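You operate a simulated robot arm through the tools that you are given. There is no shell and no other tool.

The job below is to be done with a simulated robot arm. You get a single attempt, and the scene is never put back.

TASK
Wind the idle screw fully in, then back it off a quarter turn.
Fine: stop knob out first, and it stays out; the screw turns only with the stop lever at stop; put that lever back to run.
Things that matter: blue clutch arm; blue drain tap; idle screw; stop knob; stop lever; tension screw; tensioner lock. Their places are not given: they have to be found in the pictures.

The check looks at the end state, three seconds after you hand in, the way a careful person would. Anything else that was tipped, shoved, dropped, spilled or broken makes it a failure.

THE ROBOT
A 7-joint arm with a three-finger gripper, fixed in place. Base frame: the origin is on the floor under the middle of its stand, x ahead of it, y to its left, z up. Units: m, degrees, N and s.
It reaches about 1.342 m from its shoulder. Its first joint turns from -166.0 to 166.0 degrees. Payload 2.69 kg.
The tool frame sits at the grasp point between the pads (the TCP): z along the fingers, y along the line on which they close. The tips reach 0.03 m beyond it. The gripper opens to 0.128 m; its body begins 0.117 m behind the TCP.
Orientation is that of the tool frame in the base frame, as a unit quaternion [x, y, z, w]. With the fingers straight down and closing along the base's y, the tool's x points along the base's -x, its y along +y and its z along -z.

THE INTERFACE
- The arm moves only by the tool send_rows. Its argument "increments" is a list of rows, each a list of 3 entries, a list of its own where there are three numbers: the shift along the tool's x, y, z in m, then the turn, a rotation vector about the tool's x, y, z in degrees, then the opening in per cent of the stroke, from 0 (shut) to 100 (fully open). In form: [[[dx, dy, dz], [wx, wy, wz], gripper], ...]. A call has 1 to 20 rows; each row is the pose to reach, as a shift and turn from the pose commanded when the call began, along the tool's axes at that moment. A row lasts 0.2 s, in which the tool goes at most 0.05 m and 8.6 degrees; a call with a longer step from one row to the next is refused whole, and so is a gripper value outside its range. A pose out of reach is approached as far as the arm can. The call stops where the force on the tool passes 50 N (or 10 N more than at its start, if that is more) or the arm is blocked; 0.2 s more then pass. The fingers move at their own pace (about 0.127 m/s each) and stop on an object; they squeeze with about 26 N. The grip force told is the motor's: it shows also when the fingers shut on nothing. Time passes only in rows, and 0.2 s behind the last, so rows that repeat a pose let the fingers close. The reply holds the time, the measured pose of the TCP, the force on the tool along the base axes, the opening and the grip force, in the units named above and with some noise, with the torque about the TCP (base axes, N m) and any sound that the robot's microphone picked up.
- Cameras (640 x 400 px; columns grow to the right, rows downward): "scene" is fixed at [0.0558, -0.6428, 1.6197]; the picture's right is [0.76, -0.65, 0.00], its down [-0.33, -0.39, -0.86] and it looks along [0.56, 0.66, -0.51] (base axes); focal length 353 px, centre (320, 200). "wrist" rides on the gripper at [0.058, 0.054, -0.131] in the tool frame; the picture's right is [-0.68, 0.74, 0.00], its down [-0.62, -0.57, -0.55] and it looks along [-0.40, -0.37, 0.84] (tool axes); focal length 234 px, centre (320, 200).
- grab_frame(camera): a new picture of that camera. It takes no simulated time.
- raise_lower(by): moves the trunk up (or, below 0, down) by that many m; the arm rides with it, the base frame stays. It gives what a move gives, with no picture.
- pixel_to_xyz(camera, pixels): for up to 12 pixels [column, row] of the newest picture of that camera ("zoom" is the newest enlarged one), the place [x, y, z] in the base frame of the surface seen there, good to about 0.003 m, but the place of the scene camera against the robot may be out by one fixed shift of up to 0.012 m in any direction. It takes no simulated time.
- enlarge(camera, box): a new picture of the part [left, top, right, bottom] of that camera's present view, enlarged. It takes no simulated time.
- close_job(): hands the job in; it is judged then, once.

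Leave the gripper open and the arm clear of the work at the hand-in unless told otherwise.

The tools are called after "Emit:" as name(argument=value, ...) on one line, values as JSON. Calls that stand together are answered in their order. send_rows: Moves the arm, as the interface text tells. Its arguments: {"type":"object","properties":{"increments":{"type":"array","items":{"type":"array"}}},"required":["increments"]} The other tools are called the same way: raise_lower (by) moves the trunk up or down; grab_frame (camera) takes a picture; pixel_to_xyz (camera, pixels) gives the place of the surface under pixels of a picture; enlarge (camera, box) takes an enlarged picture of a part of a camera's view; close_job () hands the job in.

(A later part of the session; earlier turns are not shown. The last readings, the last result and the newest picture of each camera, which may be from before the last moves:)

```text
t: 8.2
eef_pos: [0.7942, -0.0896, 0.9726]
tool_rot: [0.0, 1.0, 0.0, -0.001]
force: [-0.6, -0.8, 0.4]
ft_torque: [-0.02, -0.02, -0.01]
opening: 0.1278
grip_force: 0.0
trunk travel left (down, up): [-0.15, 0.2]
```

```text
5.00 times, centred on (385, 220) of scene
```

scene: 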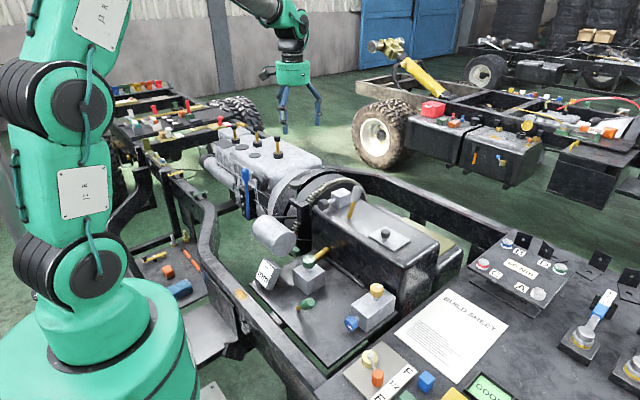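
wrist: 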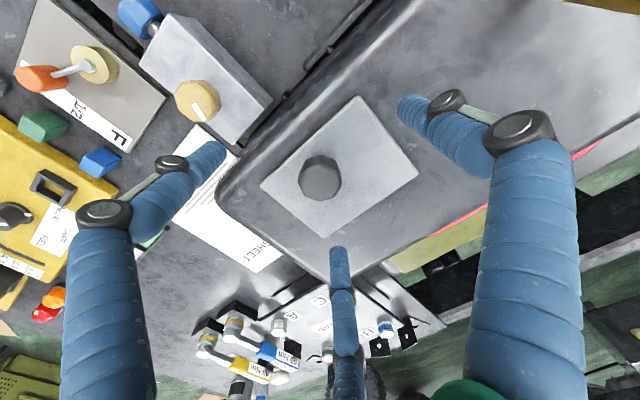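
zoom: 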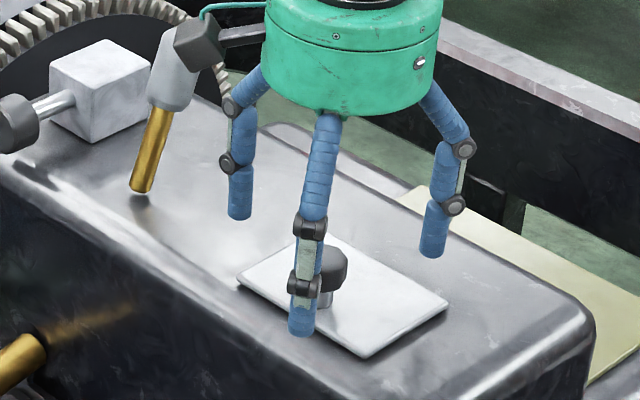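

The fingers surround the knob symmetrically. I lower 6 mm and close part-way (35 % ≈ 45 mm) to look at alignment before touching.

Emit:
send_rows(increments=[[[0, 0, 0.006], [0, 0, 0], 100], [[0, 0, 0.006], [0, 0, 0], 60], [[0, 0, 0.006], [0, 0, 0], 35], [[0, 0, 0.006], [0, 0, 0], 35], [[0, 0, 0.006], [0, 0, 0], 35]])

Emit:
grab_frame(camera="wrist")

Emit:
enlarge(camera="scene", box=[350, 200, 430, 260])

Emit:
enlarge(camera="wrist", box=[260, 130, 400, 240])

```text
t: 9.4
eef_pos: [0.7959, -0.0901, 0.9659]
tool_rot: [0.0, 1.0, -0.001, -0.001]
force: [-0.5, 0.5, 0.3]
ft_torque: [0.0, -0.01, 0.01]
opening: 0.045
grip_force: 0.1
trunk travel left (down, up): [-0.15, 0.2]
```

```text
taken
```

wrist: 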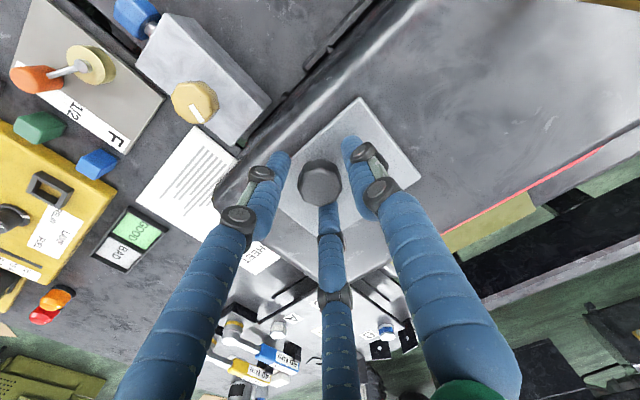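

```text
6.67 times, centred on (390, 230) of scene
```

zoom: 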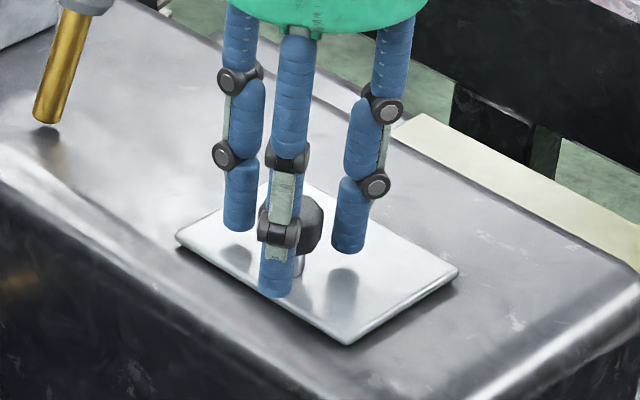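

```text
3.64 times, centred on (330, 185) of wrist
```

zoom: 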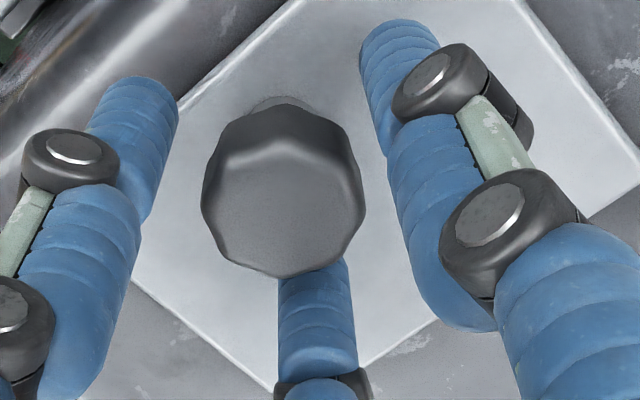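

The three fingers converge like a chuck around the knob. I close on it and then pull straight up by small steps, to see whether it slides out (a pull knob) or not.

Emit:
send_rows(increments=[[[0, 0, 0], [0, 0, 0], 20], [[0, 0, 0], [0, 0, 0], 5], [[0, 0, 0], [0, 0, 0], 0], [[0, 0, 0], [0, 0, 0], 0]])

Emit:
enlarge(camera="wrist", box=[260, 130, 400, 240])

```text
t: 10.4
eef_pos: [0.7965, -0.0903, 0.967]
tool_rot: [0.001, 1.0, 0.0, 0.0]
force: [0.4, -1.8, 0.5]
ft_torque: [-0.01, 0.01, -0.37]
opening: 0.029
grip_force: 44.6
trunk travel left (down, up): [-0.15, 0.2]
```

```text
3.64 times, centred on (330, 185) of wrist
```

zoom: 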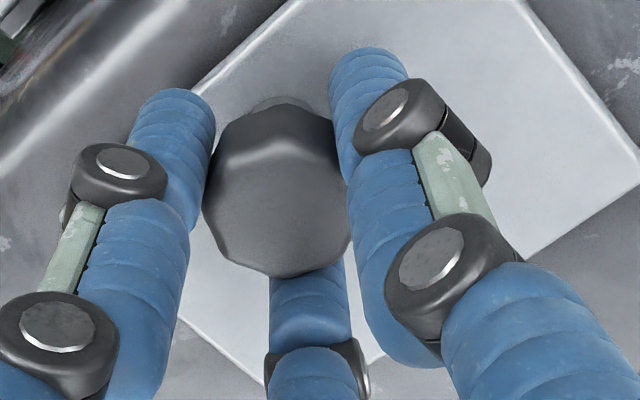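

Gripped at 29 mm opening. Now I pull up in 4 mm steps, to 12 mm.

Emit:
send_rows(increments=[[[0, 0, -0.004], [0, 0, 0], 0], [[0, 0, -0.008], [0, 0, 0], 0], [[0, 0, -0.012], [0, 0, 0], 0], [[0, 0, -0.012], [0, 0, 0], 0]])

Emit:
enlarge(camera="wrist", box=[260, 130, 400, 240])

Emit:
enlarge(camera="scene", box=[350, 200, 430, 260])

```text
t: 11.4
eef_pos: [0.7976, -0.0897, 0.9754]
tool_rot: [-0.001, 1.0, 0.0, -0.001]
force: [30.4, 13.4, -34.0]
ft_torque: [0.62, 0.35, -0.21]
opening: 0.0301
grip_force: 45.0
trunk travel left (down, up): [-0.15, 0.2]
```

```text
3.64 times, centred on (330, 185) of wrist
```

zoom: 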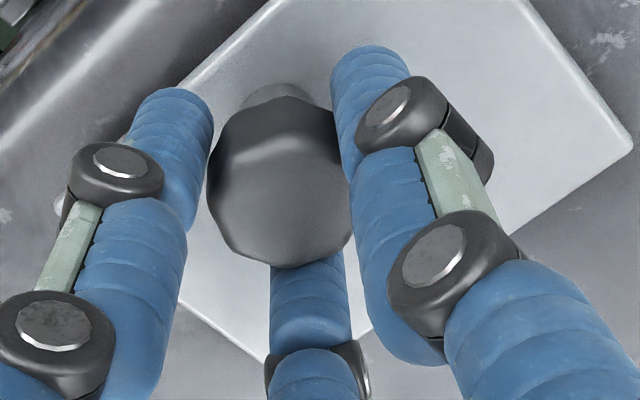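

```text
6.67 times, centred on (390, 230) of scene
```

zoom: 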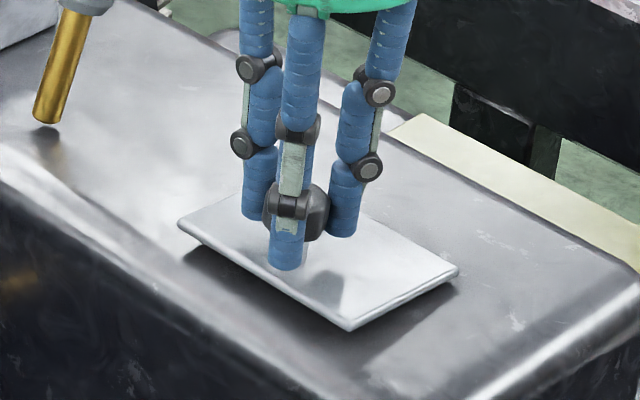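

The whole plate lifts with the knob: it's a hinged cover lid with a handle, not the stop knob. I set it back down at once along the same path and release.

Emit:
send_rows(increments=[[[0, 0, 0.004], [0, 0, 0], 0], [[0, 0, 0.008], [0, 0, 0], 0], [[0, 0, 0.012], [0, 0, 0], 0], [[0, 0, 0.012], [0, 0, 0], 0], [[0, 0, 0.012], [0, 0, 0], 10], [[0, 0, 0.012], [0, 0, 0], 35], [[0, 0, 0.012], [0, 0, 0], 35]])

Emit:
grab_frame(camera="wrist")

Emit:
enlarge(camera="scene", box=[350, 200, 430, 260])

```text
t: 13.0
eef_pos: [0.7949, -0.0913, 0.9654]
tool_rot: [0.0, 1.0, 0.0, 0.0]
force: [0.6, 0.8, 0.0]
ft_torque: [-0.04, -0.03, 0.01]
opening: 0.0447
grip_force: 0.1
trunk travel left (down, up): [-0.15, 0.2]
```

```text
taken
```

wrist: 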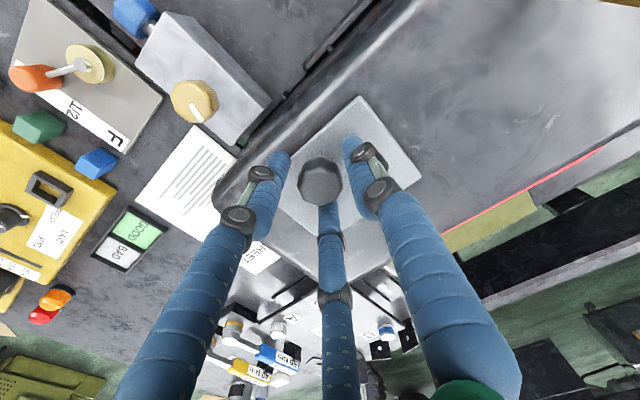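

```text
6.67 times, centred on (390, 230) of scene
```

zoom: 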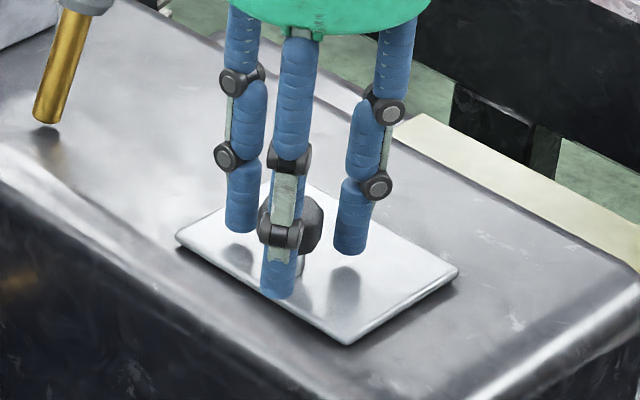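

The lid lies flat again as before. So the round knob on the white block must be the stop knob (axis along x). I raise the arm to z≈1.13 and go above it.

Emit:
send_rows(increments=[[[0, 0, -0.04], [0, 0, 0], 35], [[0, 0, -0.085], [0, 0, 0], 35], [[0, 0, -0.13], [0, 0, 0], 35], [[0, 0, -0.17], [0, 0, 0], 35], [[0.008, 0.045, -0.17], [0, 0, 0], 35], [[0.016, 0.09, -0.17], [0, 0, 0], 35], [[0.024, 0.135, -0.17], [0, 0, 0], 35], [[0.032, 0.18, -0.17], [0, 0, 0], 35], [[0.035, 0.225, -0.17], [0, 0, 0], 35], [[0.035, 0.269, -0.17], [0, 0, 0], 35], [[0.035, 0.269, -0.17], [0, 0, 0], 35]])

Emit:
send_rows(increments=[[[0, 0, 0], [0, 0, -8.2], 35], [[0, 0, 0], [0, 0, -16.4], 35], [[0, 0, 0], [0, 0, -24.6], 35], [[0, 0, 0], [0, 0, -32.8], 35], [[0, 0, 0], [0, 0, -41.0], 35], [[0, 0, 0], [0, 0, -49.2], 35], [[0, 0, 0], [0, 0, -57.4], 35], [[0, 0, 0], [0, 0, -65.6], 35], [[0, 0, 0], [0, 0, -73.8], 35], [[0, 0, 0], [0, 0, -82], 35], [[0, 0, 0], [0, 0, -90], 35], [[0, 0, 0], [0, 0, -90], 35]])

Emit:
grab_frame(camera="wrist")

Emit:
grab_frame(camera="scene")

```text
t: 15.4
eef_pos: [0.7587, 0.18, 1.1323]
tool_rot: [-0.001, 1.0, 0.001, 0.0]
force: [-0.4, -0.1, -1.2]
ft_torque: [-0.09, 0.0, 0.01]
opening: 0.0447
grip_force: 0.0
trunk travel left (down, up): [-0.15, 0.2]
```

```text
t: 18.0
eef_pos: [0.7604, 0.1785, 1.1352]
tool_rot: [0.707, -0.707, -0.001, -0.001]
force: [0.1, -0.6, -0.3]
ft_torque: [-0.01, 0.01, 0.01]
opening: 0.045
grip_force: 0.1
trunk travel left (down, up): [-0.15, 0.2]
```

```text
taken
```

wrist: 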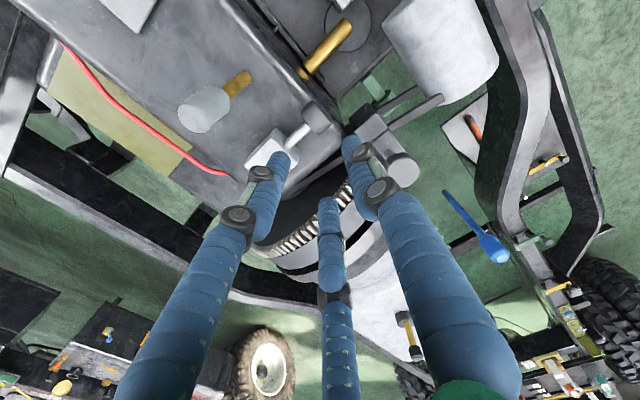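

```text
taken
```

scene: 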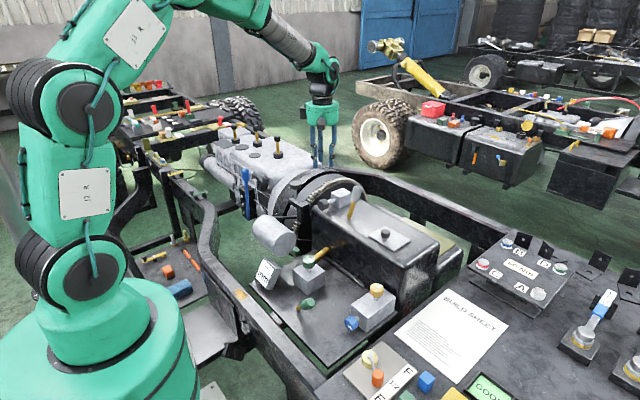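

The tool now has the single finger toward −x and the pair toward +x. The stop knob is at wrist (318,118), its block at (270,148). I zoom and query points for the cap front, back, shaft and block.

Emit:
enlarge(camera="wrist", box=[230, 80, 350, 170])

Emit:
pixel_to_xyz(camera="wrist", pixels=[[318, 118], [326, 112], [310, 122], [305, 112], [320, 128], [300, 135], [294, 142], [280, 145], [265, 155], [285, 130], [262, 140], [240, 82]])

```text
4.44 times, centred on (290, 125) of wrist
```

zoom: 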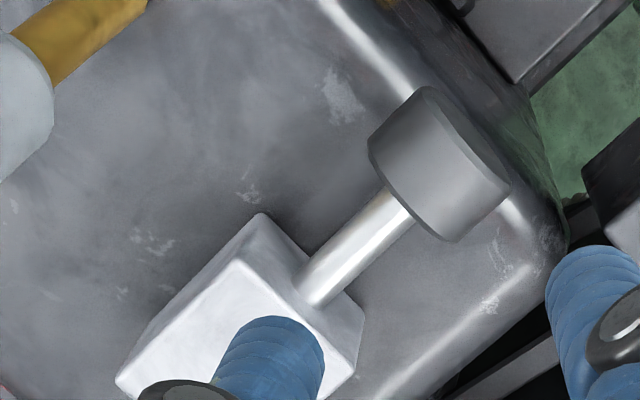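

```text
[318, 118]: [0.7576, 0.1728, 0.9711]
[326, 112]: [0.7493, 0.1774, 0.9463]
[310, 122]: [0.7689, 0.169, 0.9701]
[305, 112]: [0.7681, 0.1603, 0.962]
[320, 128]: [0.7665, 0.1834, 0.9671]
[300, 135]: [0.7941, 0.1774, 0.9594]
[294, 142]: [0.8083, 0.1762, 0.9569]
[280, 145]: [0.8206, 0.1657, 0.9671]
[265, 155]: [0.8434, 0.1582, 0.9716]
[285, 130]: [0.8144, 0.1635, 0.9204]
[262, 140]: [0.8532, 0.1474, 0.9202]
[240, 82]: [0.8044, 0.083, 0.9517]
```

Cap spans x≈0.749–0.770, axis y≈0.174, z≈0.953; the block's face is at x≈0.815; gearbox top z≈0.92. Plan: come down from above with the single finger in front of the cap and the pair behind it, straddling the shaft. First I check where the flywheel ring and the bracket are so fingers stay clear.

Emit:
pixel_to_xyz(camera="wrist", pixels=[[296, 240], [275, 225], [330, 190], [310, 200], [370, 130], [405, 168], [300, 180], [345, 178], [200, 110], [185, 105], [232, 90]])

Emit:
enlarge(camera="wrist", box=[230, 100, 430, 260])

```text
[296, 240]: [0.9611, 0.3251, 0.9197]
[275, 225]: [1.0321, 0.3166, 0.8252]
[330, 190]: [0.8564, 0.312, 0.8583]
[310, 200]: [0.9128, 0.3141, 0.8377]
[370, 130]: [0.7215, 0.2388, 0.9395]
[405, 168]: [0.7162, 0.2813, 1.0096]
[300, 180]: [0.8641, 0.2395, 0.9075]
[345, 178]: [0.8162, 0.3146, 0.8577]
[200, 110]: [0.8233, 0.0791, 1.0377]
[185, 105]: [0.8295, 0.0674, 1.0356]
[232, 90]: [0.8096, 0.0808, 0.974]
```

```text
2.50 times, centred on (330, 180) of wrist
```

zoom: 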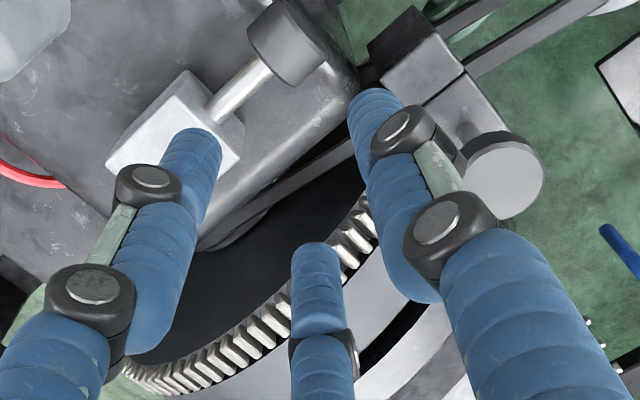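

The flywheel plane is at y≈0.315 and the bracket at (0.72,0.24), both clear. I set opening to 40 %, shift to x≈0.766, y≈0.174 and come down to TCP z≈1.0, then look.

Emit:
send_rows(increments=[[[0.0045, -0.006, 0.0], [0, 0, 0], 40], [[0.0045, -0.006, 0.04], [0, 0, 0], 40], [[0.0045, -0.006, 0.08], [0, 0, 0], 40], [[0.0045, -0.006, 0.115], [0, 0, 0], 40], [[0.0045, -0.006, 0.135], [0, 0, 0], 40], [[0.0045, -0.006, 0.135], [0, 0, 0], 40]])

Emit:
grab_frame(camera="wrist")

Emit:
enlarge(camera="wrist", box=[250, 100, 400, 220])

Emit:
enlarge(camera="scene", box=[290, 170, 370, 225])

```text
t: 19.4
eef_pos: [0.7666, 0.174, 0.9995]
tool_rot: [-0.707, 0.707, 0.0, 0.0]
force: [1.0, 0.1, 0.8]
ft_torque: [0.0, 0.03, -0.01]
opening: 0.0513
grip_force: 0.1
trunk travel left (down, up): [-0.15, 0.2]
```

```text
taken
```

wrist: 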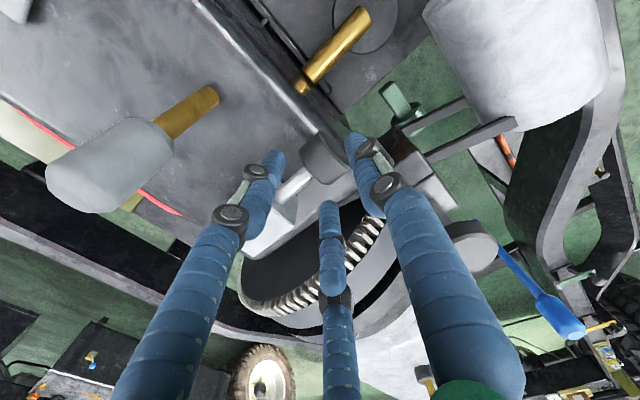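

```text
3.33 times, centred on (325, 160) of wrist
```

zoom: 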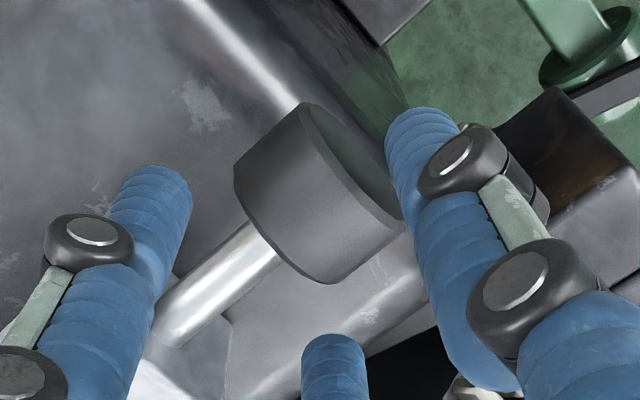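

```text
7.27 times, centred on (330, 198) of scene
```

zoom: 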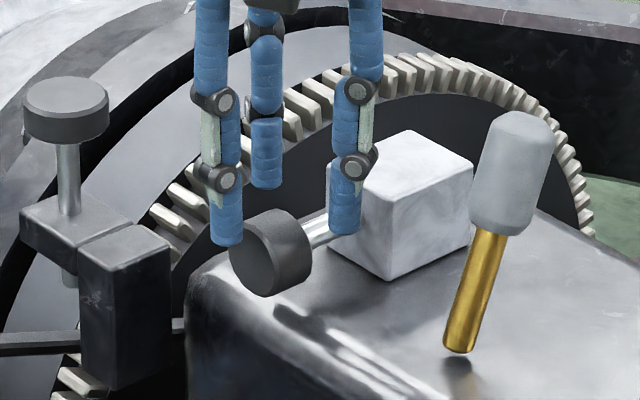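

The single finger is in front of the cap, the pair behind it. I go down 27 mm more (TCP z≈0.972), still open, and look.

Emit:
send_rows(increments=[[[0, 0, 0.015], [0, 0, 0], 40], [[0, 0, 0.027], [0, 0, 0], 40], [[0, 0, 0.027], [0, 0, 0], 40]])

Emit:
grab_frame(camera="wrist")

Emit:
enlarge(camera="wrist", box=[250, 100, 400, 240])

Emit:
enlarge(camera="scene", box=[290, 170, 370, 225])

```text
t: 20.2
eef_pos: [0.7681, 0.1733, 0.9736]
tool_rot: [0.707, -0.707, 0.0, -0.001]
force: [0.6, -0.1, 0.0]
ft_torque: [-0.02, 0.01, -0.05]
opening: 0.051
grip_force: 0.2
trunk travel left (down, up): [-0.15, 0.2]
```

```text
taken
```

wrist: 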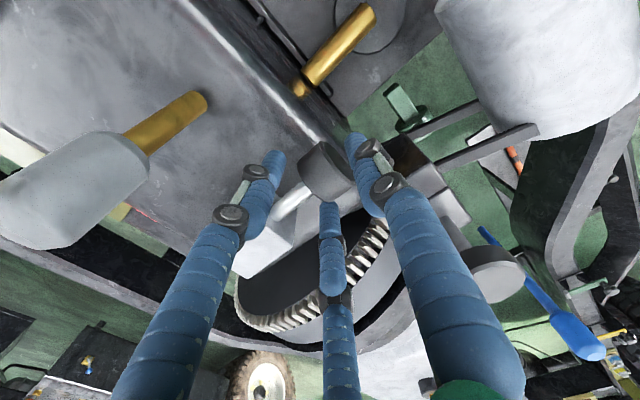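

```text
2.86 times, centred on (325, 170) of wrist
```

zoom: 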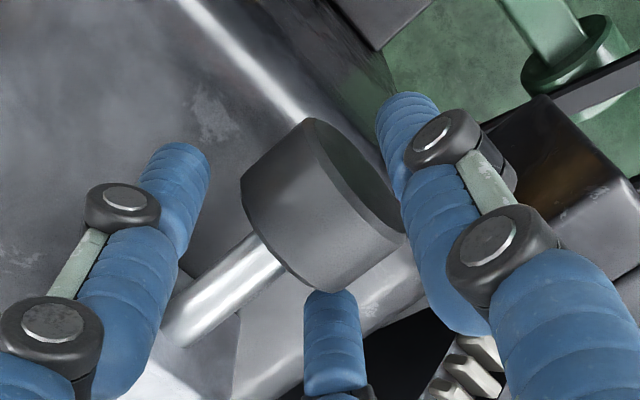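

```text
7.27 times, centred on (330, 198) of scene
```

zoom: 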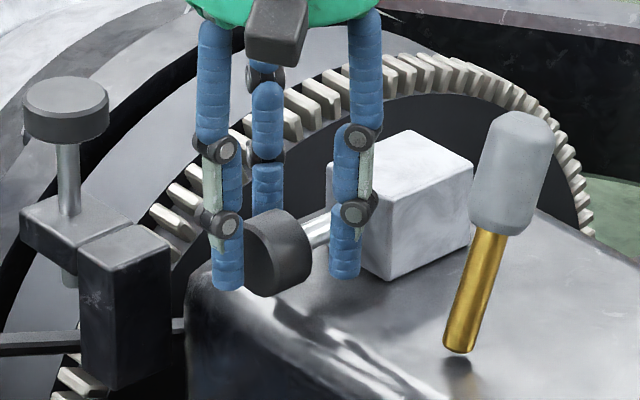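

Placed well. I close the fingers on the cap.

Emit:
send_rows(increments=[[[0, 0, 0], [0, 0, 0], 30], [[0, 0, 0], [0, 0, 0], 22], [[0, 0, 0], [0, 0, 0], 15], [[0, 0, 0], [0, 0, 0], 15]])

Emit:
enlarge(camera="wrist", box=[250, 100, 400, 240])

Emit:
enlarge(camera="scene", box=[290, 170, 370, 225])

```text
t: 21.2
eef_pos: [0.7675, 0.1737, 0.9742]
tool_rot: [-0.707, 0.708, 0.0, 0.0]
force: [-1.6, 7.2, 1.1]
ft_torque: [0.27, 0.32, -1.0]
opening: 0.0367
grip_force: 45.3
trunk travel left (down, up): [-0.15, 0.2]
```

```text
2.86 times, centred on (325, 170) of wrist
```

zoom: 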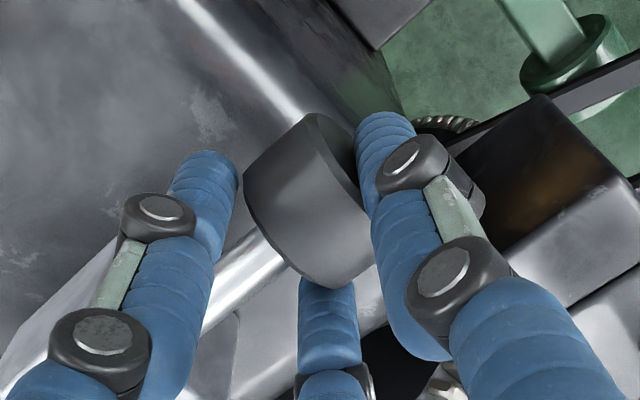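

```text
7.27 times, centred on (330, 198) of scene
```

zoom: 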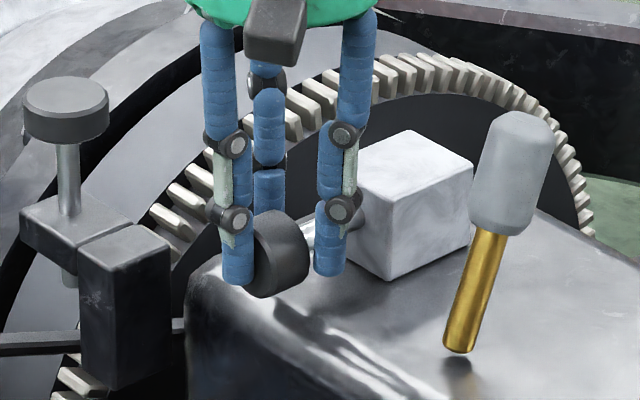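

Gripped at 37 mm with small side forces. Now I pull toward −x (tool +y) in 3–4 mm steps up to 12 mm and watch the force.

Emit:
send_rows(increments=[[[0, 0.003, 0], [0, 0, 0], 15], [[0, 0.006, 0], [0, 0, 0], 15], [[0, 0.009, 0], [0, 0, 0], 15], [[0, 0.012, 0], [0, 0, 0], 15], [[0, 0.012, 0], [0, 0, 0], 15]])

Emit:
enlarge(camera="wrist", box=[250, 100, 400, 240])

Emit:
enlarge(camera="scene", box=[290, 170, 370, 225])

```text
t: 22.4
eef_pos: [0.7538, 0.1743, 0.9736]
tool_rot: [-0.707, 0.707, 0.001, 0.0]
force: [1.4, 7.1, -1.9]
ft_torque: [0.14, 0.41, -1.34]
opening: 0.0366
grip_force: 44.7
trunk travel left (down, up): [-0.15, 0.2]
```

```text
2.86 times, centred on (325, 170) of wrist
```

zoom: 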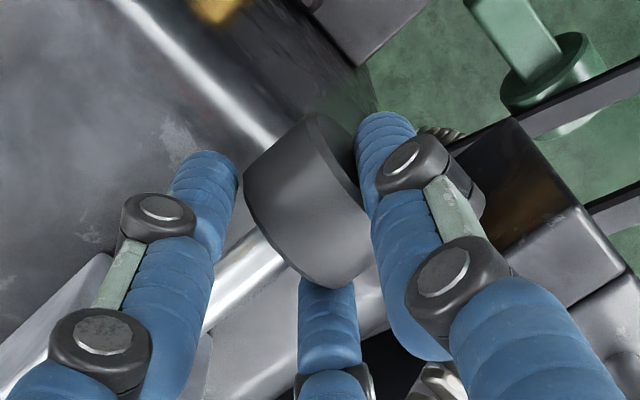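

```text
7.27 times, centred on (330, 198) of scene
```

zoom: 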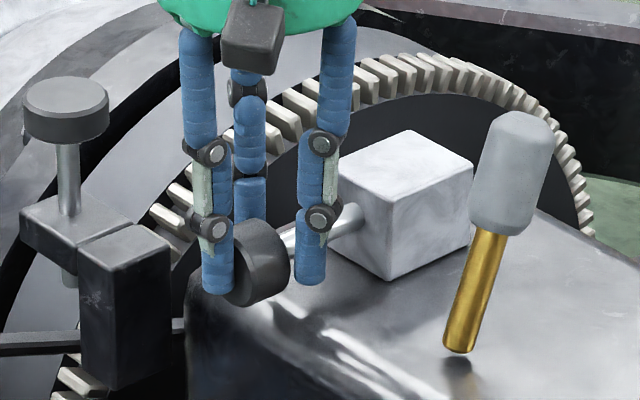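

The knob slides out freely (about 14 mm so far, ~0 N). I keep pulling in small steps until I feel the stop.

Emit:
send_rows(increments=[[[0, 0.003, 0], [0, 0, 0], 15], [[0, 0.006, 0], [0, 0, 0], 15], [[0, 0.009, 0], [0, 0, 0], 15], [[0, 0.009, 0], [0, 0, 0], 15]])

Emit:
enlarge(camera="scene", box=[290, 170, 370, 225])

```text
t: 23.4
eef_pos: [0.7445, 0.1755, 0.9745]
tool_rot: [0.707, -0.707, 0.0, 0.001]
force: [-0.4, -2.6, 0.2]
ft_torque: [-0.22, 0.38, -1.2]
opening: 0.0368
grip_force: 45.3
trunk travel left (down, up): [-0.15, 0.2]
```

```text
7.27 times, centred on (330, 198) of scene
```

zoom: 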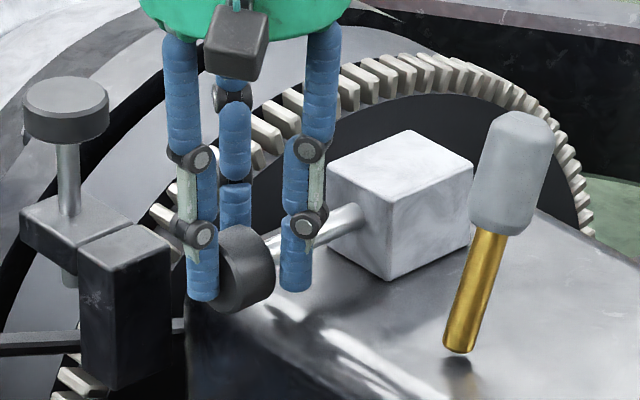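

Still free at 23 mm. I continue in 3 mm steps.

Emit:
send_rows(increments=[[[0, 0.003, 0], [0, 0, 0], 15], [[0, 0.006, 0], [0, 0, 0], 15], [[0, 0.009, 0], [0, 0, 0], 15], [[0, 0.012, 0], [0, 0, 0], 15], [[0, 0.012, 0], [0, 0, 0], 15]])

Emit:
enlarge(camera="scene", box=[290, 170, 370, 225])

```text
t: 24.6
eef_pos: [0.7343, 0.1725, 0.9746]
tool_rot: [0.707, -0.707, 0.0, 0.001]
force: [4.2, -7.2, 3.0]
ft_torque: [-0.39, 0.11, -1.07]
opening: 0.0369
grip_force: 44.9
trunk travel left (down, up): [-0.15, 0.2]
```

```text
7.27 times, centred on (330, 198) of scene
```

zoom: 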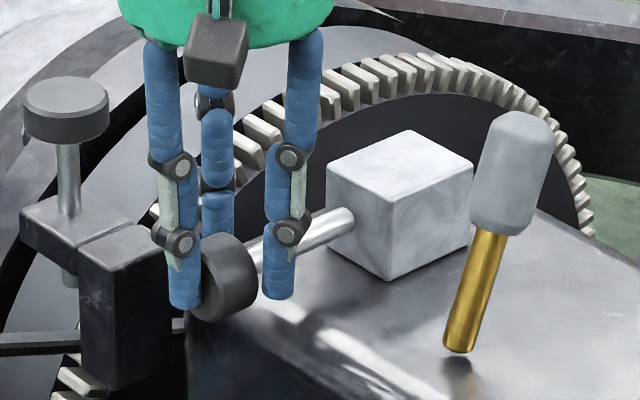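

33 mm out, x-force 4 N. A bit further to feel for the end stop.

Emit:
send_rows(increments=[[[0, 0.003, 0], [0, 0, 0], 15], [[0, 0.006, 0], [0, 0, 0], 15], [[0, 0.006, 0], [0, 0, 0], 15]])

Emit:
enlarge(camera="scene", box=[290, 170, 370, 225])

```text
t: 25.4
eef_pos: [0.7337, 0.1754, 0.9742]
tool_rot: [-0.707, 0.707, -0.002, 0.003]
force: [17.3, 0.6, -16.1]
ft_torque: [-0.56, -0.19, -1.59]
opening: 0.0369
grip_force: 45.3
trunk travel left (down, up): [-0.15, 0.2]
stopped in row 3: the force on the tool passed its limit at 51 N (the readings are from after the stop); the commanded pose is now the measured one
```

```text
7.27 times, centred on (330, 198) of scene
```

zoom: 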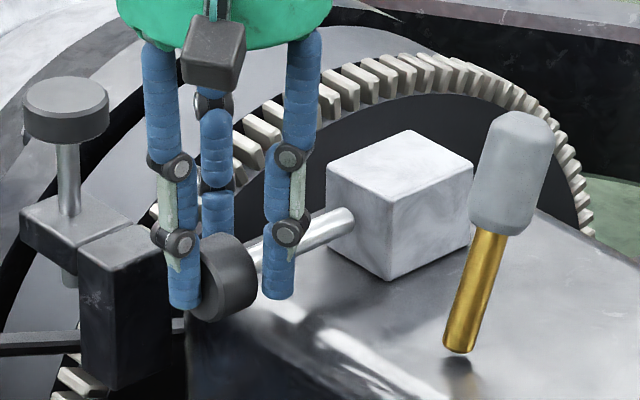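

The end stop is felt at about 34 mm: the stop knob is fully out. I open the fingers slowly and check that it stays out.

Emit:
send_rows(increments=[[[0, 0, 0], [0, 0, 0], 32], [[0, 0, 0], [0, 0, 0], 40], [[0, 0, 0], [0, 0, 0], 42], [[0, 0, 0], [0, 0, 0], 42]])

Emit:
enlarge(camera="scene", box=[290, 170, 370, 225])

Emit:
grab_frame(camera="wrist")

```text
t: 26.4
eef_pos: [0.7313, 0.1737, 0.9759]
tool_rot: [-0.707, 0.708, -0.002, 0.004]
force: [0.0, -0.8, 0.4]
ft_torque: [0.02, -0.01, 0.01]
opening: 0.0537
grip_force: 0.1
trunk travel left (down, up): [-0.15, 0.2]
```

```text
7.27 times, centred on (330, 198) of scene
```

zoom: 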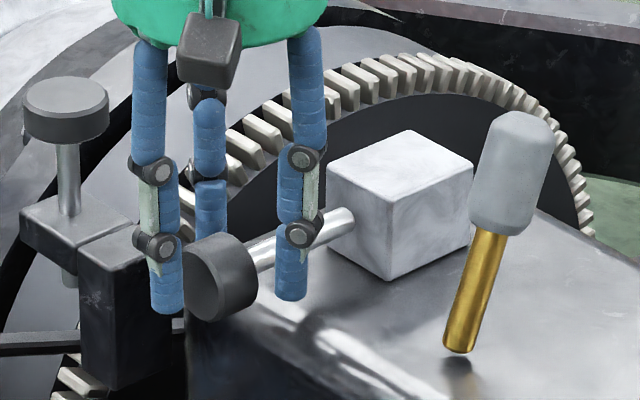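

```text
taken
```

wrist: 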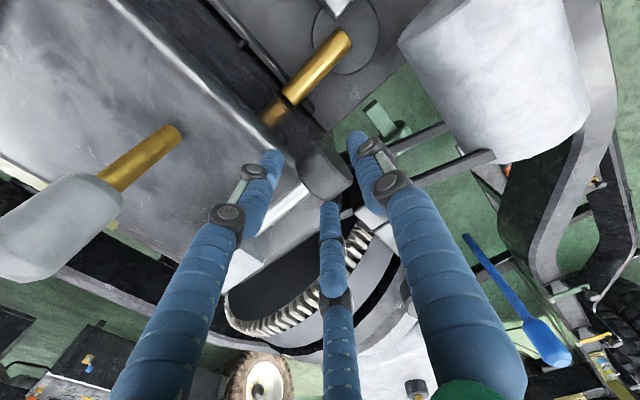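

The knob stays out. I raise clear and move to above the grey lever (x≈0.815, y≈0.084, z≈1.13) to look at it.

Emit:
send_rows(increments=[[[0, 0, -0.03], [0, 0, 0], 42], [[0, 0, -0.075], [0, 0, 0], 42], [[0, 0, -0.12], [0, 0, 0], 42], [[0, 0, -0.155], [0, 0, 0], 42], [[0.03, -0.028, -0.155], [0, 0, 0], 42], [[0.06, -0.056, -0.155], [0, 0, 0], 42], [[0.0897, -0.0837, -0.155], [0, 0, 0], 42], [[0.0897, -0.0837, -0.155], [0, 0, 0], 42]])

Emit:
grab_frame(camera="wrist")

Emit:
enlarge(camera="wrist", box=[240, 60, 400, 180])

Emit:
enlarge(camera="scene", box=[290, 170, 370, 225])

```text
t: 28.2
eef_pos: [0.8133, 0.0824, 1.131]
tool_rot: [-0.706, 0.708, -0.001, 0.003]
force: [0.1, -0.9, -0.6]
ft_torque: [0.06, 0.02, 0.0]
opening: 0.0538
grip_force: 0.0
trunk travel left (down, up): [-0.15, 0.2]
```

```text
taken
```

wrist: 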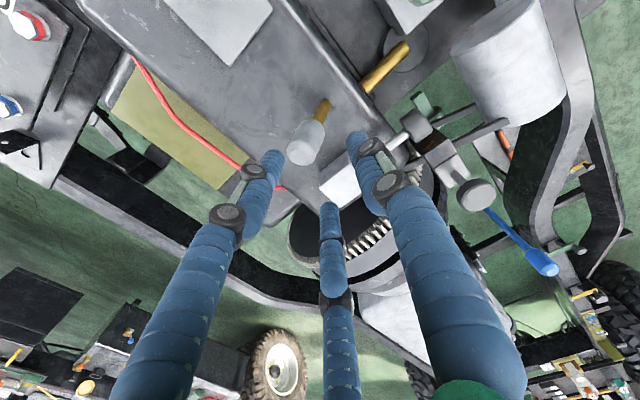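

```text
3.33 times, centred on (320, 120) of wrist
```

zoom: 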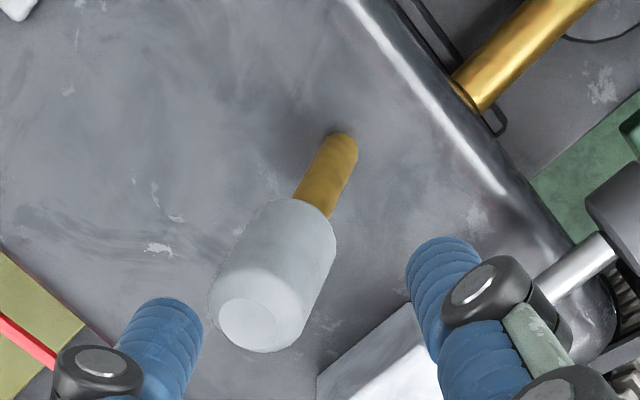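

```text
7.27 times, centred on (330, 198) of scene
```

zoom: 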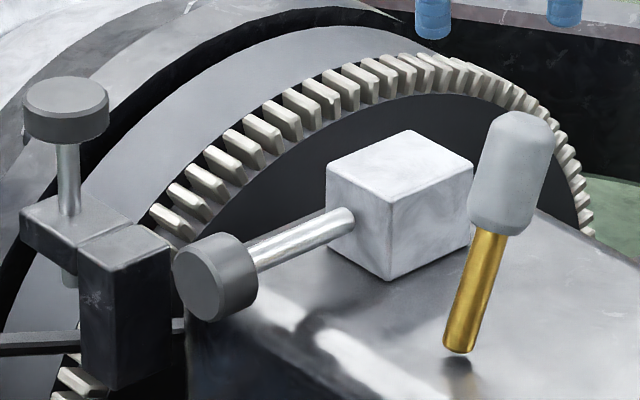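

The lever handle's end face is at wrist (300,157), the stem foot at (327,102). I query their positions.

Emit:
pixel_to_xyz(camera="wrist", pixels=[[300, 157], [296, 154], [306, 160], [327, 104], [322, 113], [318, 121], [292, 150], [317, 145], [305, 135], [312, 165], [330, 100]])

Emit:
pixel_to_xyz(camera="scene", pixels=[[356, 188], [351, 195], [360, 196], [350, 207], [347, 214], [346, 217]])

```text
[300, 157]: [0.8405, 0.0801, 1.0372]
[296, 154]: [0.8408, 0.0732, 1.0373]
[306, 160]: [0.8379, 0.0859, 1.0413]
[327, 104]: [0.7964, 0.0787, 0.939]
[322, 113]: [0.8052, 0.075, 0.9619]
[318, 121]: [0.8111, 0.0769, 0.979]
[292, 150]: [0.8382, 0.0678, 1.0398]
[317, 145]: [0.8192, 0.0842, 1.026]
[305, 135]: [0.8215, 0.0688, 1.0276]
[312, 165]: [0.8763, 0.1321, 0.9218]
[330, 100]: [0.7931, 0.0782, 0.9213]
```

```text
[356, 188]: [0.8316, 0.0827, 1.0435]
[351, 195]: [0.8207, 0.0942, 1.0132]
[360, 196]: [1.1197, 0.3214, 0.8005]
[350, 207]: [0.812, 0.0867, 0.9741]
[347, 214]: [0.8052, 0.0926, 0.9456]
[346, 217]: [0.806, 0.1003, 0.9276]
```

Handle end face at (0.839,0.080,1.038), foot near (0.795,0.08,0.925): the lever leans about 20° toward +x. I open to 60 %, come down around the handle (tips at z≈1.0), and check.

Emit:
send_rows(increments=[[[0.0024, -0.019, 0.0], [0, 0, 0], 60], [[0.0024, -0.019, 0.035], [0, 0, 0], 60], [[0.0024, -0.019, 0.075], [0, 0, 0], 60], [[0.0024, -0.019, 0.105], [0, 0, 0], 60], [[0.0024, -0.019, 0.105], [0, 0, 0], 45], [[0.0024, -0.019, 0.105], [0, 0, 0], 45]])

Emit:
grab_frame(camera="wrist")

Emit:
enlarge(camera="scene", box=[310, 160, 400, 225])

Emit:
enlarge(camera="wrist", box=[240, 100, 400, 230])

```text
t: 29.6
eef_pos: [0.834, 0.0834, 1.0269]
tool_rot: [-0.706, 0.708, -0.002, 0.003]
force: [-1.7, -0.6, -0.5]
ft_torque: [-0.01, -0.01, 0.01]
opening: 0.0575
grip_force: 0.0
trunk travel left (down, up): [-0.15, 0.2]
```

```text
taken
```

wrist: 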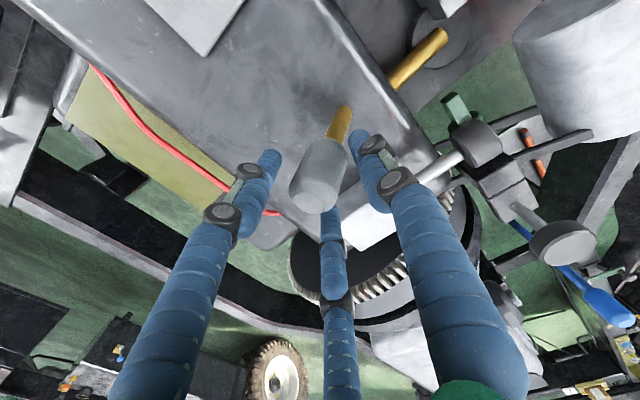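

```text
6.15 times, centred on (355, 192) of scene
```

zoom: 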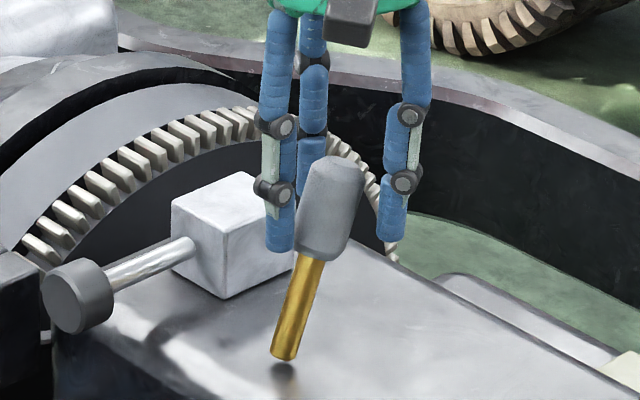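

```text
3.08 times, centred on (320, 165) of wrist
```

zoom: 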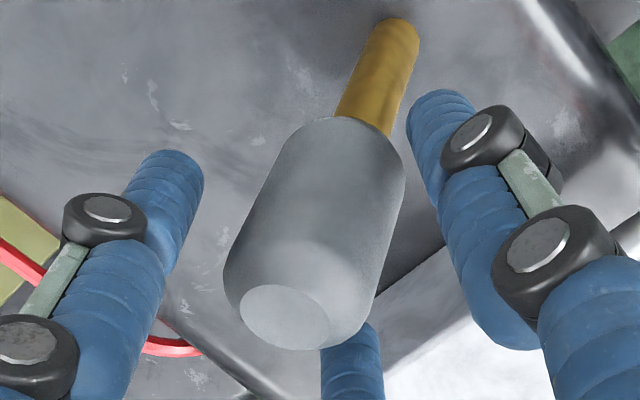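

The handle is inside the cage. I now push it toward −x (tool +y) gently: 20 mm in 5 mm rows at 38 % opening, watching force and sound.

Emit:
send_rows(increments=[[[0, 0, 0], [0, 0, 0], 38], [[0, 0.005, 0], [0, 0, 0], 38], [[0, 0.01, 0], [0, 0, 0], 38], [[0, 0.015, 0], [0, 0, 0], 38], [[0, 0.02, 0], [0, 0, 0], 38], [[0, 0.02, 0], [0, 0, 0], 38]])

Emit:
enlarge(camera="scene", box=[310, 160, 400, 225])

```text
t: 31.0
eef_pos: [0.8145, 0.0813, 1.0263]
tool_rot: [-0.707, 0.708, -0.002, 0.002]
force: [-1.1, 0.6, -0.5]
ft_torque: [0.01, -0.05, 0.02]
opening: 0.0485
grip_force: 0.0
trunk travel left (down, up): [-0.15, 0.2]
```

```text
6.15 times, centred on (355, 192) of scene
```

zoom: 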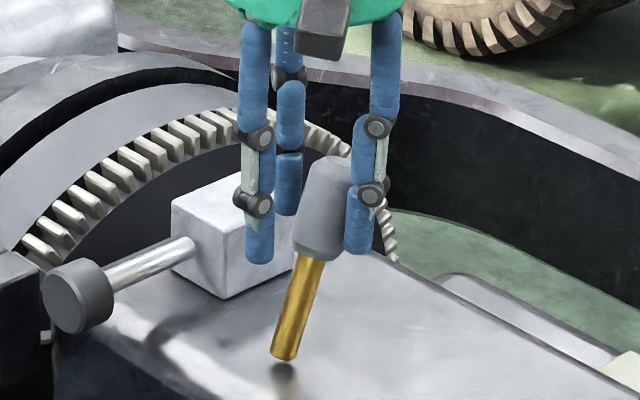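

The pair is just about touching the handle. I continue pushing −x another 20 mm in 5 mm rows.

Emit:
send_rows(increments=[[[0, 0.005, 0], [0, 0, 0], 38], [[0, 0.01, 0], [0, 0, 0], 38], [[0, 0.015, 0], [0, 0, 0], 38], [[0, 0.02, 0], [0, 0, 0], 38], [[0, 0.02, 0], [0, 0, 0], 38]])

Emit:
enlarge(camera="scene", box=[310, 160, 400, 225])

```text
t: 32.2
eef_pos: [0.7937, 0.0816, 1.0267]
tool_rot: [-0.707, 0.707, -0.002, 0.003]
force: [-0.3, 0.8, 0.8]
ft_torque: [0.01, -0.02, 0.0]
opening: 0.0483
grip_force: 0.0
trunk travel left (down, up): [-0.15, 0.2]
```

```text
6.15 times, centred on (355, 192) of scene
```

zoom: 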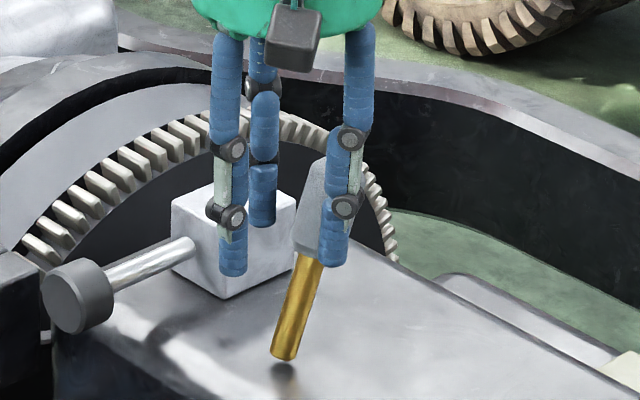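

The lever has not moved: at this opening the two rear fingers pass on either side of the handle. I go back +x 37 mm and narrow the cage onto the handle.

Emit:
send_rows(increments=[[[0, -0.01, 0], [0, 0, 0], 40], [[0, -0.02, 0], [0, 0, 0], 42], [[0, -0.03, 0], [0, 0, 0], 42], [[0, -0.038, 0], [0, 0, 0], 42], [[0, -0.038, 0], [0, 0, 0], 32], [[0, -0.038, 0], [0, 0, 0], 26], [[0, -0.038, 0], [0, 0, 0], 26]])

Emit:
enlarge(camera="scene", box=[310, 160, 400, 225])

Emit:
enlarge(camera="wrist", box=[240, 100, 400, 230])

```text
t: 33.8
eef_pos: [0.83, 0.0813, 1.0256]
tool_rot: [-0.706, 0.708, -0.002, 0.003]
force: [-14.5, -1.2, 0.9]
ft_torque: [-0.04, 0.48, 0.0]
opening: 0.0427
grip_force: 7.2
trunk travel left (down, up): [-0.15, 0.2]
```

```text
6.15 times, centred on (355, 192) of scene
```

zoom: 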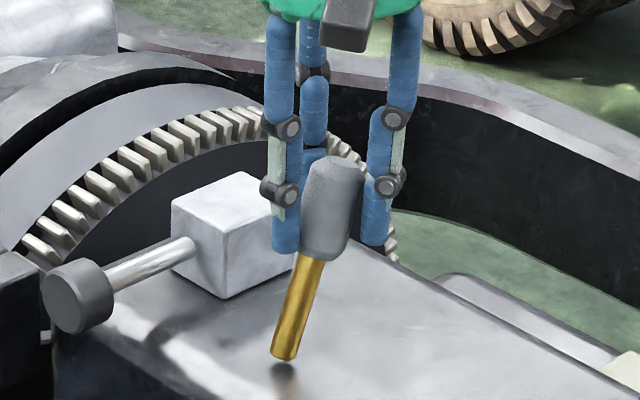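

```text
3.08 times, centred on (320, 165) of wrist
```

zoom: 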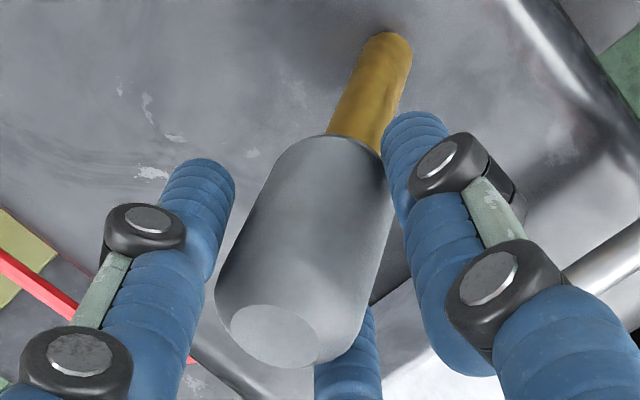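

The front finger touched first (pushing the handle against its +x stop, 14 N). I loosen, shift 6 mm toward −x to centre, and close onto the handle gently.

Emit:
send_rows(increments=[[[0, 0, 0], [0, 0, 0], 38], [[0, 0.003, 0], [0, 0, 0], 38], [[0, 0.006, 0], [0, 0, 0], 30], [[0, 0.006, 0], [0, 0, 0], 24], [[0, 0.006, 0], [0, 0, 0], 24]])

Emit:
enlarge(camera="scene", box=[310, 160, 400, 225])

Emit:
enlarge(camera="wrist", box=[240, 100, 400, 230])

```text
t: 35.0
eef_pos: [0.8262, 0.0806, 1.0255]
tool_rot: [-0.707, 0.708, -0.003, 0.005]
force: [3.5, -11.0, 2.3]
ft_torque: [0.0, -0.11, -0.11]
opening: 0.0386
grip_force: 5.5
trunk travel left (down, up): [-0.15, 0.2]
```

```text
6.15 times, centred on (355, 192) of scene
```

zoom: 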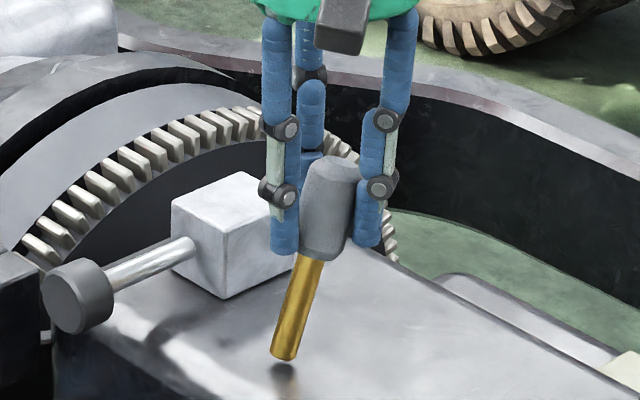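

```text
3.08 times, centred on (320, 165) of wrist
```

zoom: 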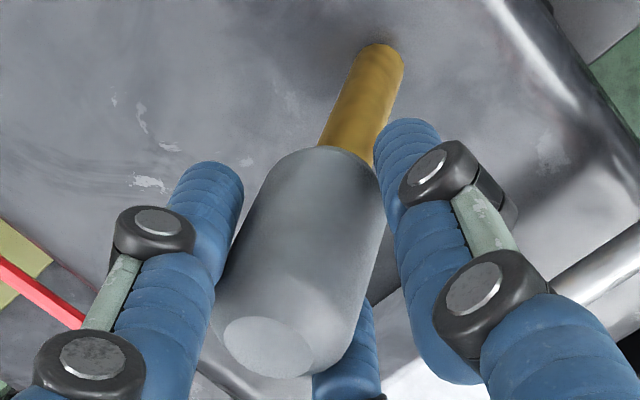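

It grips at 38.6 mm with an 11 N side force, so the handle is slightly toward −y of the tool. I shift 2.5 mm to −y (tool +x) and then draw −x in 3 mm steps, 12 mm total.

Emit:
send_rows(increments=[[[0.0025, 0, 0], [0, 0, 0], 26], [[0.0025, 0.003, 0], [0, 0, 0], 26], [[0.0025, 0.006, 0], [0, 0, 0], 26], [[0.0025, 0.009, 0], [0, 0, 0], 26], [[0.0025, 0.012, 0], [0, 0, 0], 26], [[0.0025, 0.012, 0], [0, 0, 0], 26]])

Emit:
enlarge(camera="scene", box=[310, 160, 400, 225])

```text
t: 36.4
eef_pos: [0.8131, 0.0799, 1.0266]
tool_rot: [-0.707, 0.707, -0.002, 0.004]
force: [3.0, 10.9, 1.0]
ft_torque: [0.29, 0.01, 0.1]
opening: 0.0401
grip_force: 4.7
trunk travel left (down, up): [-0.15, 0.2]
```

```text
6.15 times, centred on (355, 192) of scene
```

zoom: 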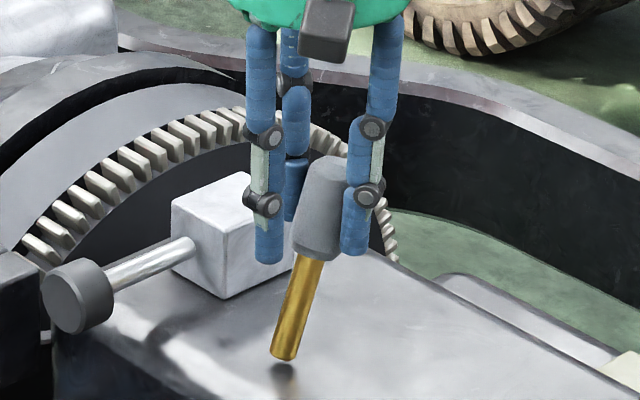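

The pair again slips around the handle. A better way: use the fully closed fingers as a single pusher from the +x side. I open slightly, raise above the handle, close the fingers, move to its +x side and lower.

Emit:
send_rows(increments=[[[0, 0, 0], [0, 0, 0], 40], [[0, 0, -0.03], [0, 0, 0], 40], [[0, 0, -0.07], [0, 0, 0], 40], [[0, 0, -0.085], [0, 0, 0], 20], [[0, -0.03, -0.085], [0, 0, 0], 0], [[0, -0.065, -0.085], [0, 0, 0], 0], [[0, -0.068, -0.085], [0, 0, 0], 0], [[0, -0.068, -0.085], [0, 0, 0], 0]])

Emit:
grab_frame(camera="wrist")

Emit:
enlarge(camera="scene", box=[310, 140, 410, 225])

```text
t: 38.2
eef_pos: [0.8791, 0.0779, 1.1113]
tool_rot: [-0.706, 0.708, -0.003, 0.003]
force: [0.0, 0.1, 0.8]
ft_torque: [0.02, -0.01, 0.0]
opening: 0.002
grip_force: 26.1
trunk travel left (down, up): [-0.15, 0.2]
```

```text
taken
```

wrist: 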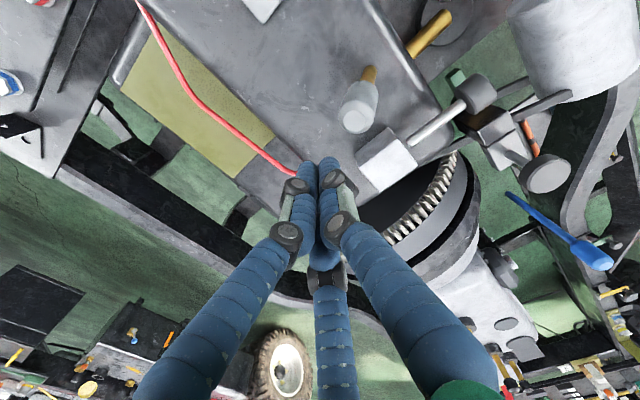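

```text
4.71 times, centred on (360, 182) of scene
```

zoom: 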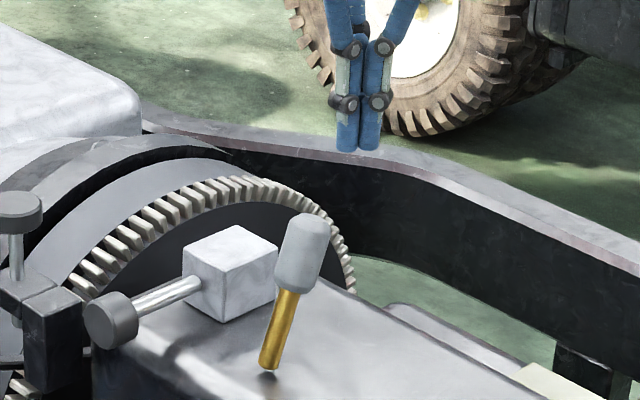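

Fingers are shut as one pusher. I check the handle's y position from this view (handle end at about (355,115)).

Emit:
pixel_to_xyz(camera="wrist", pixels=[[355, 118], [350, 114], [362, 122], [360, 105], [352, 108], [370, 75], [368, 100], [357, 126]])

Emit:
enlarge(camera="wrist", box=[300, 50, 440, 150])

```text
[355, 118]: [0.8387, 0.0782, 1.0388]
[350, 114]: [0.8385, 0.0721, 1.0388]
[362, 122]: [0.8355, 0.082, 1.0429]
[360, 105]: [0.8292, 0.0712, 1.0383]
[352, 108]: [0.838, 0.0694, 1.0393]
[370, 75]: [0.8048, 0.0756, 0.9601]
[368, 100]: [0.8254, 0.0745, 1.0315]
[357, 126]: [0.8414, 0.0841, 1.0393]
```

```text
4.00 times, centred on (370, 100) of wrist
```

zoom: 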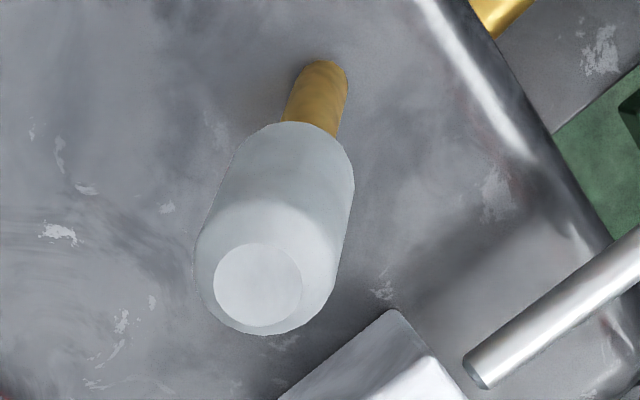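

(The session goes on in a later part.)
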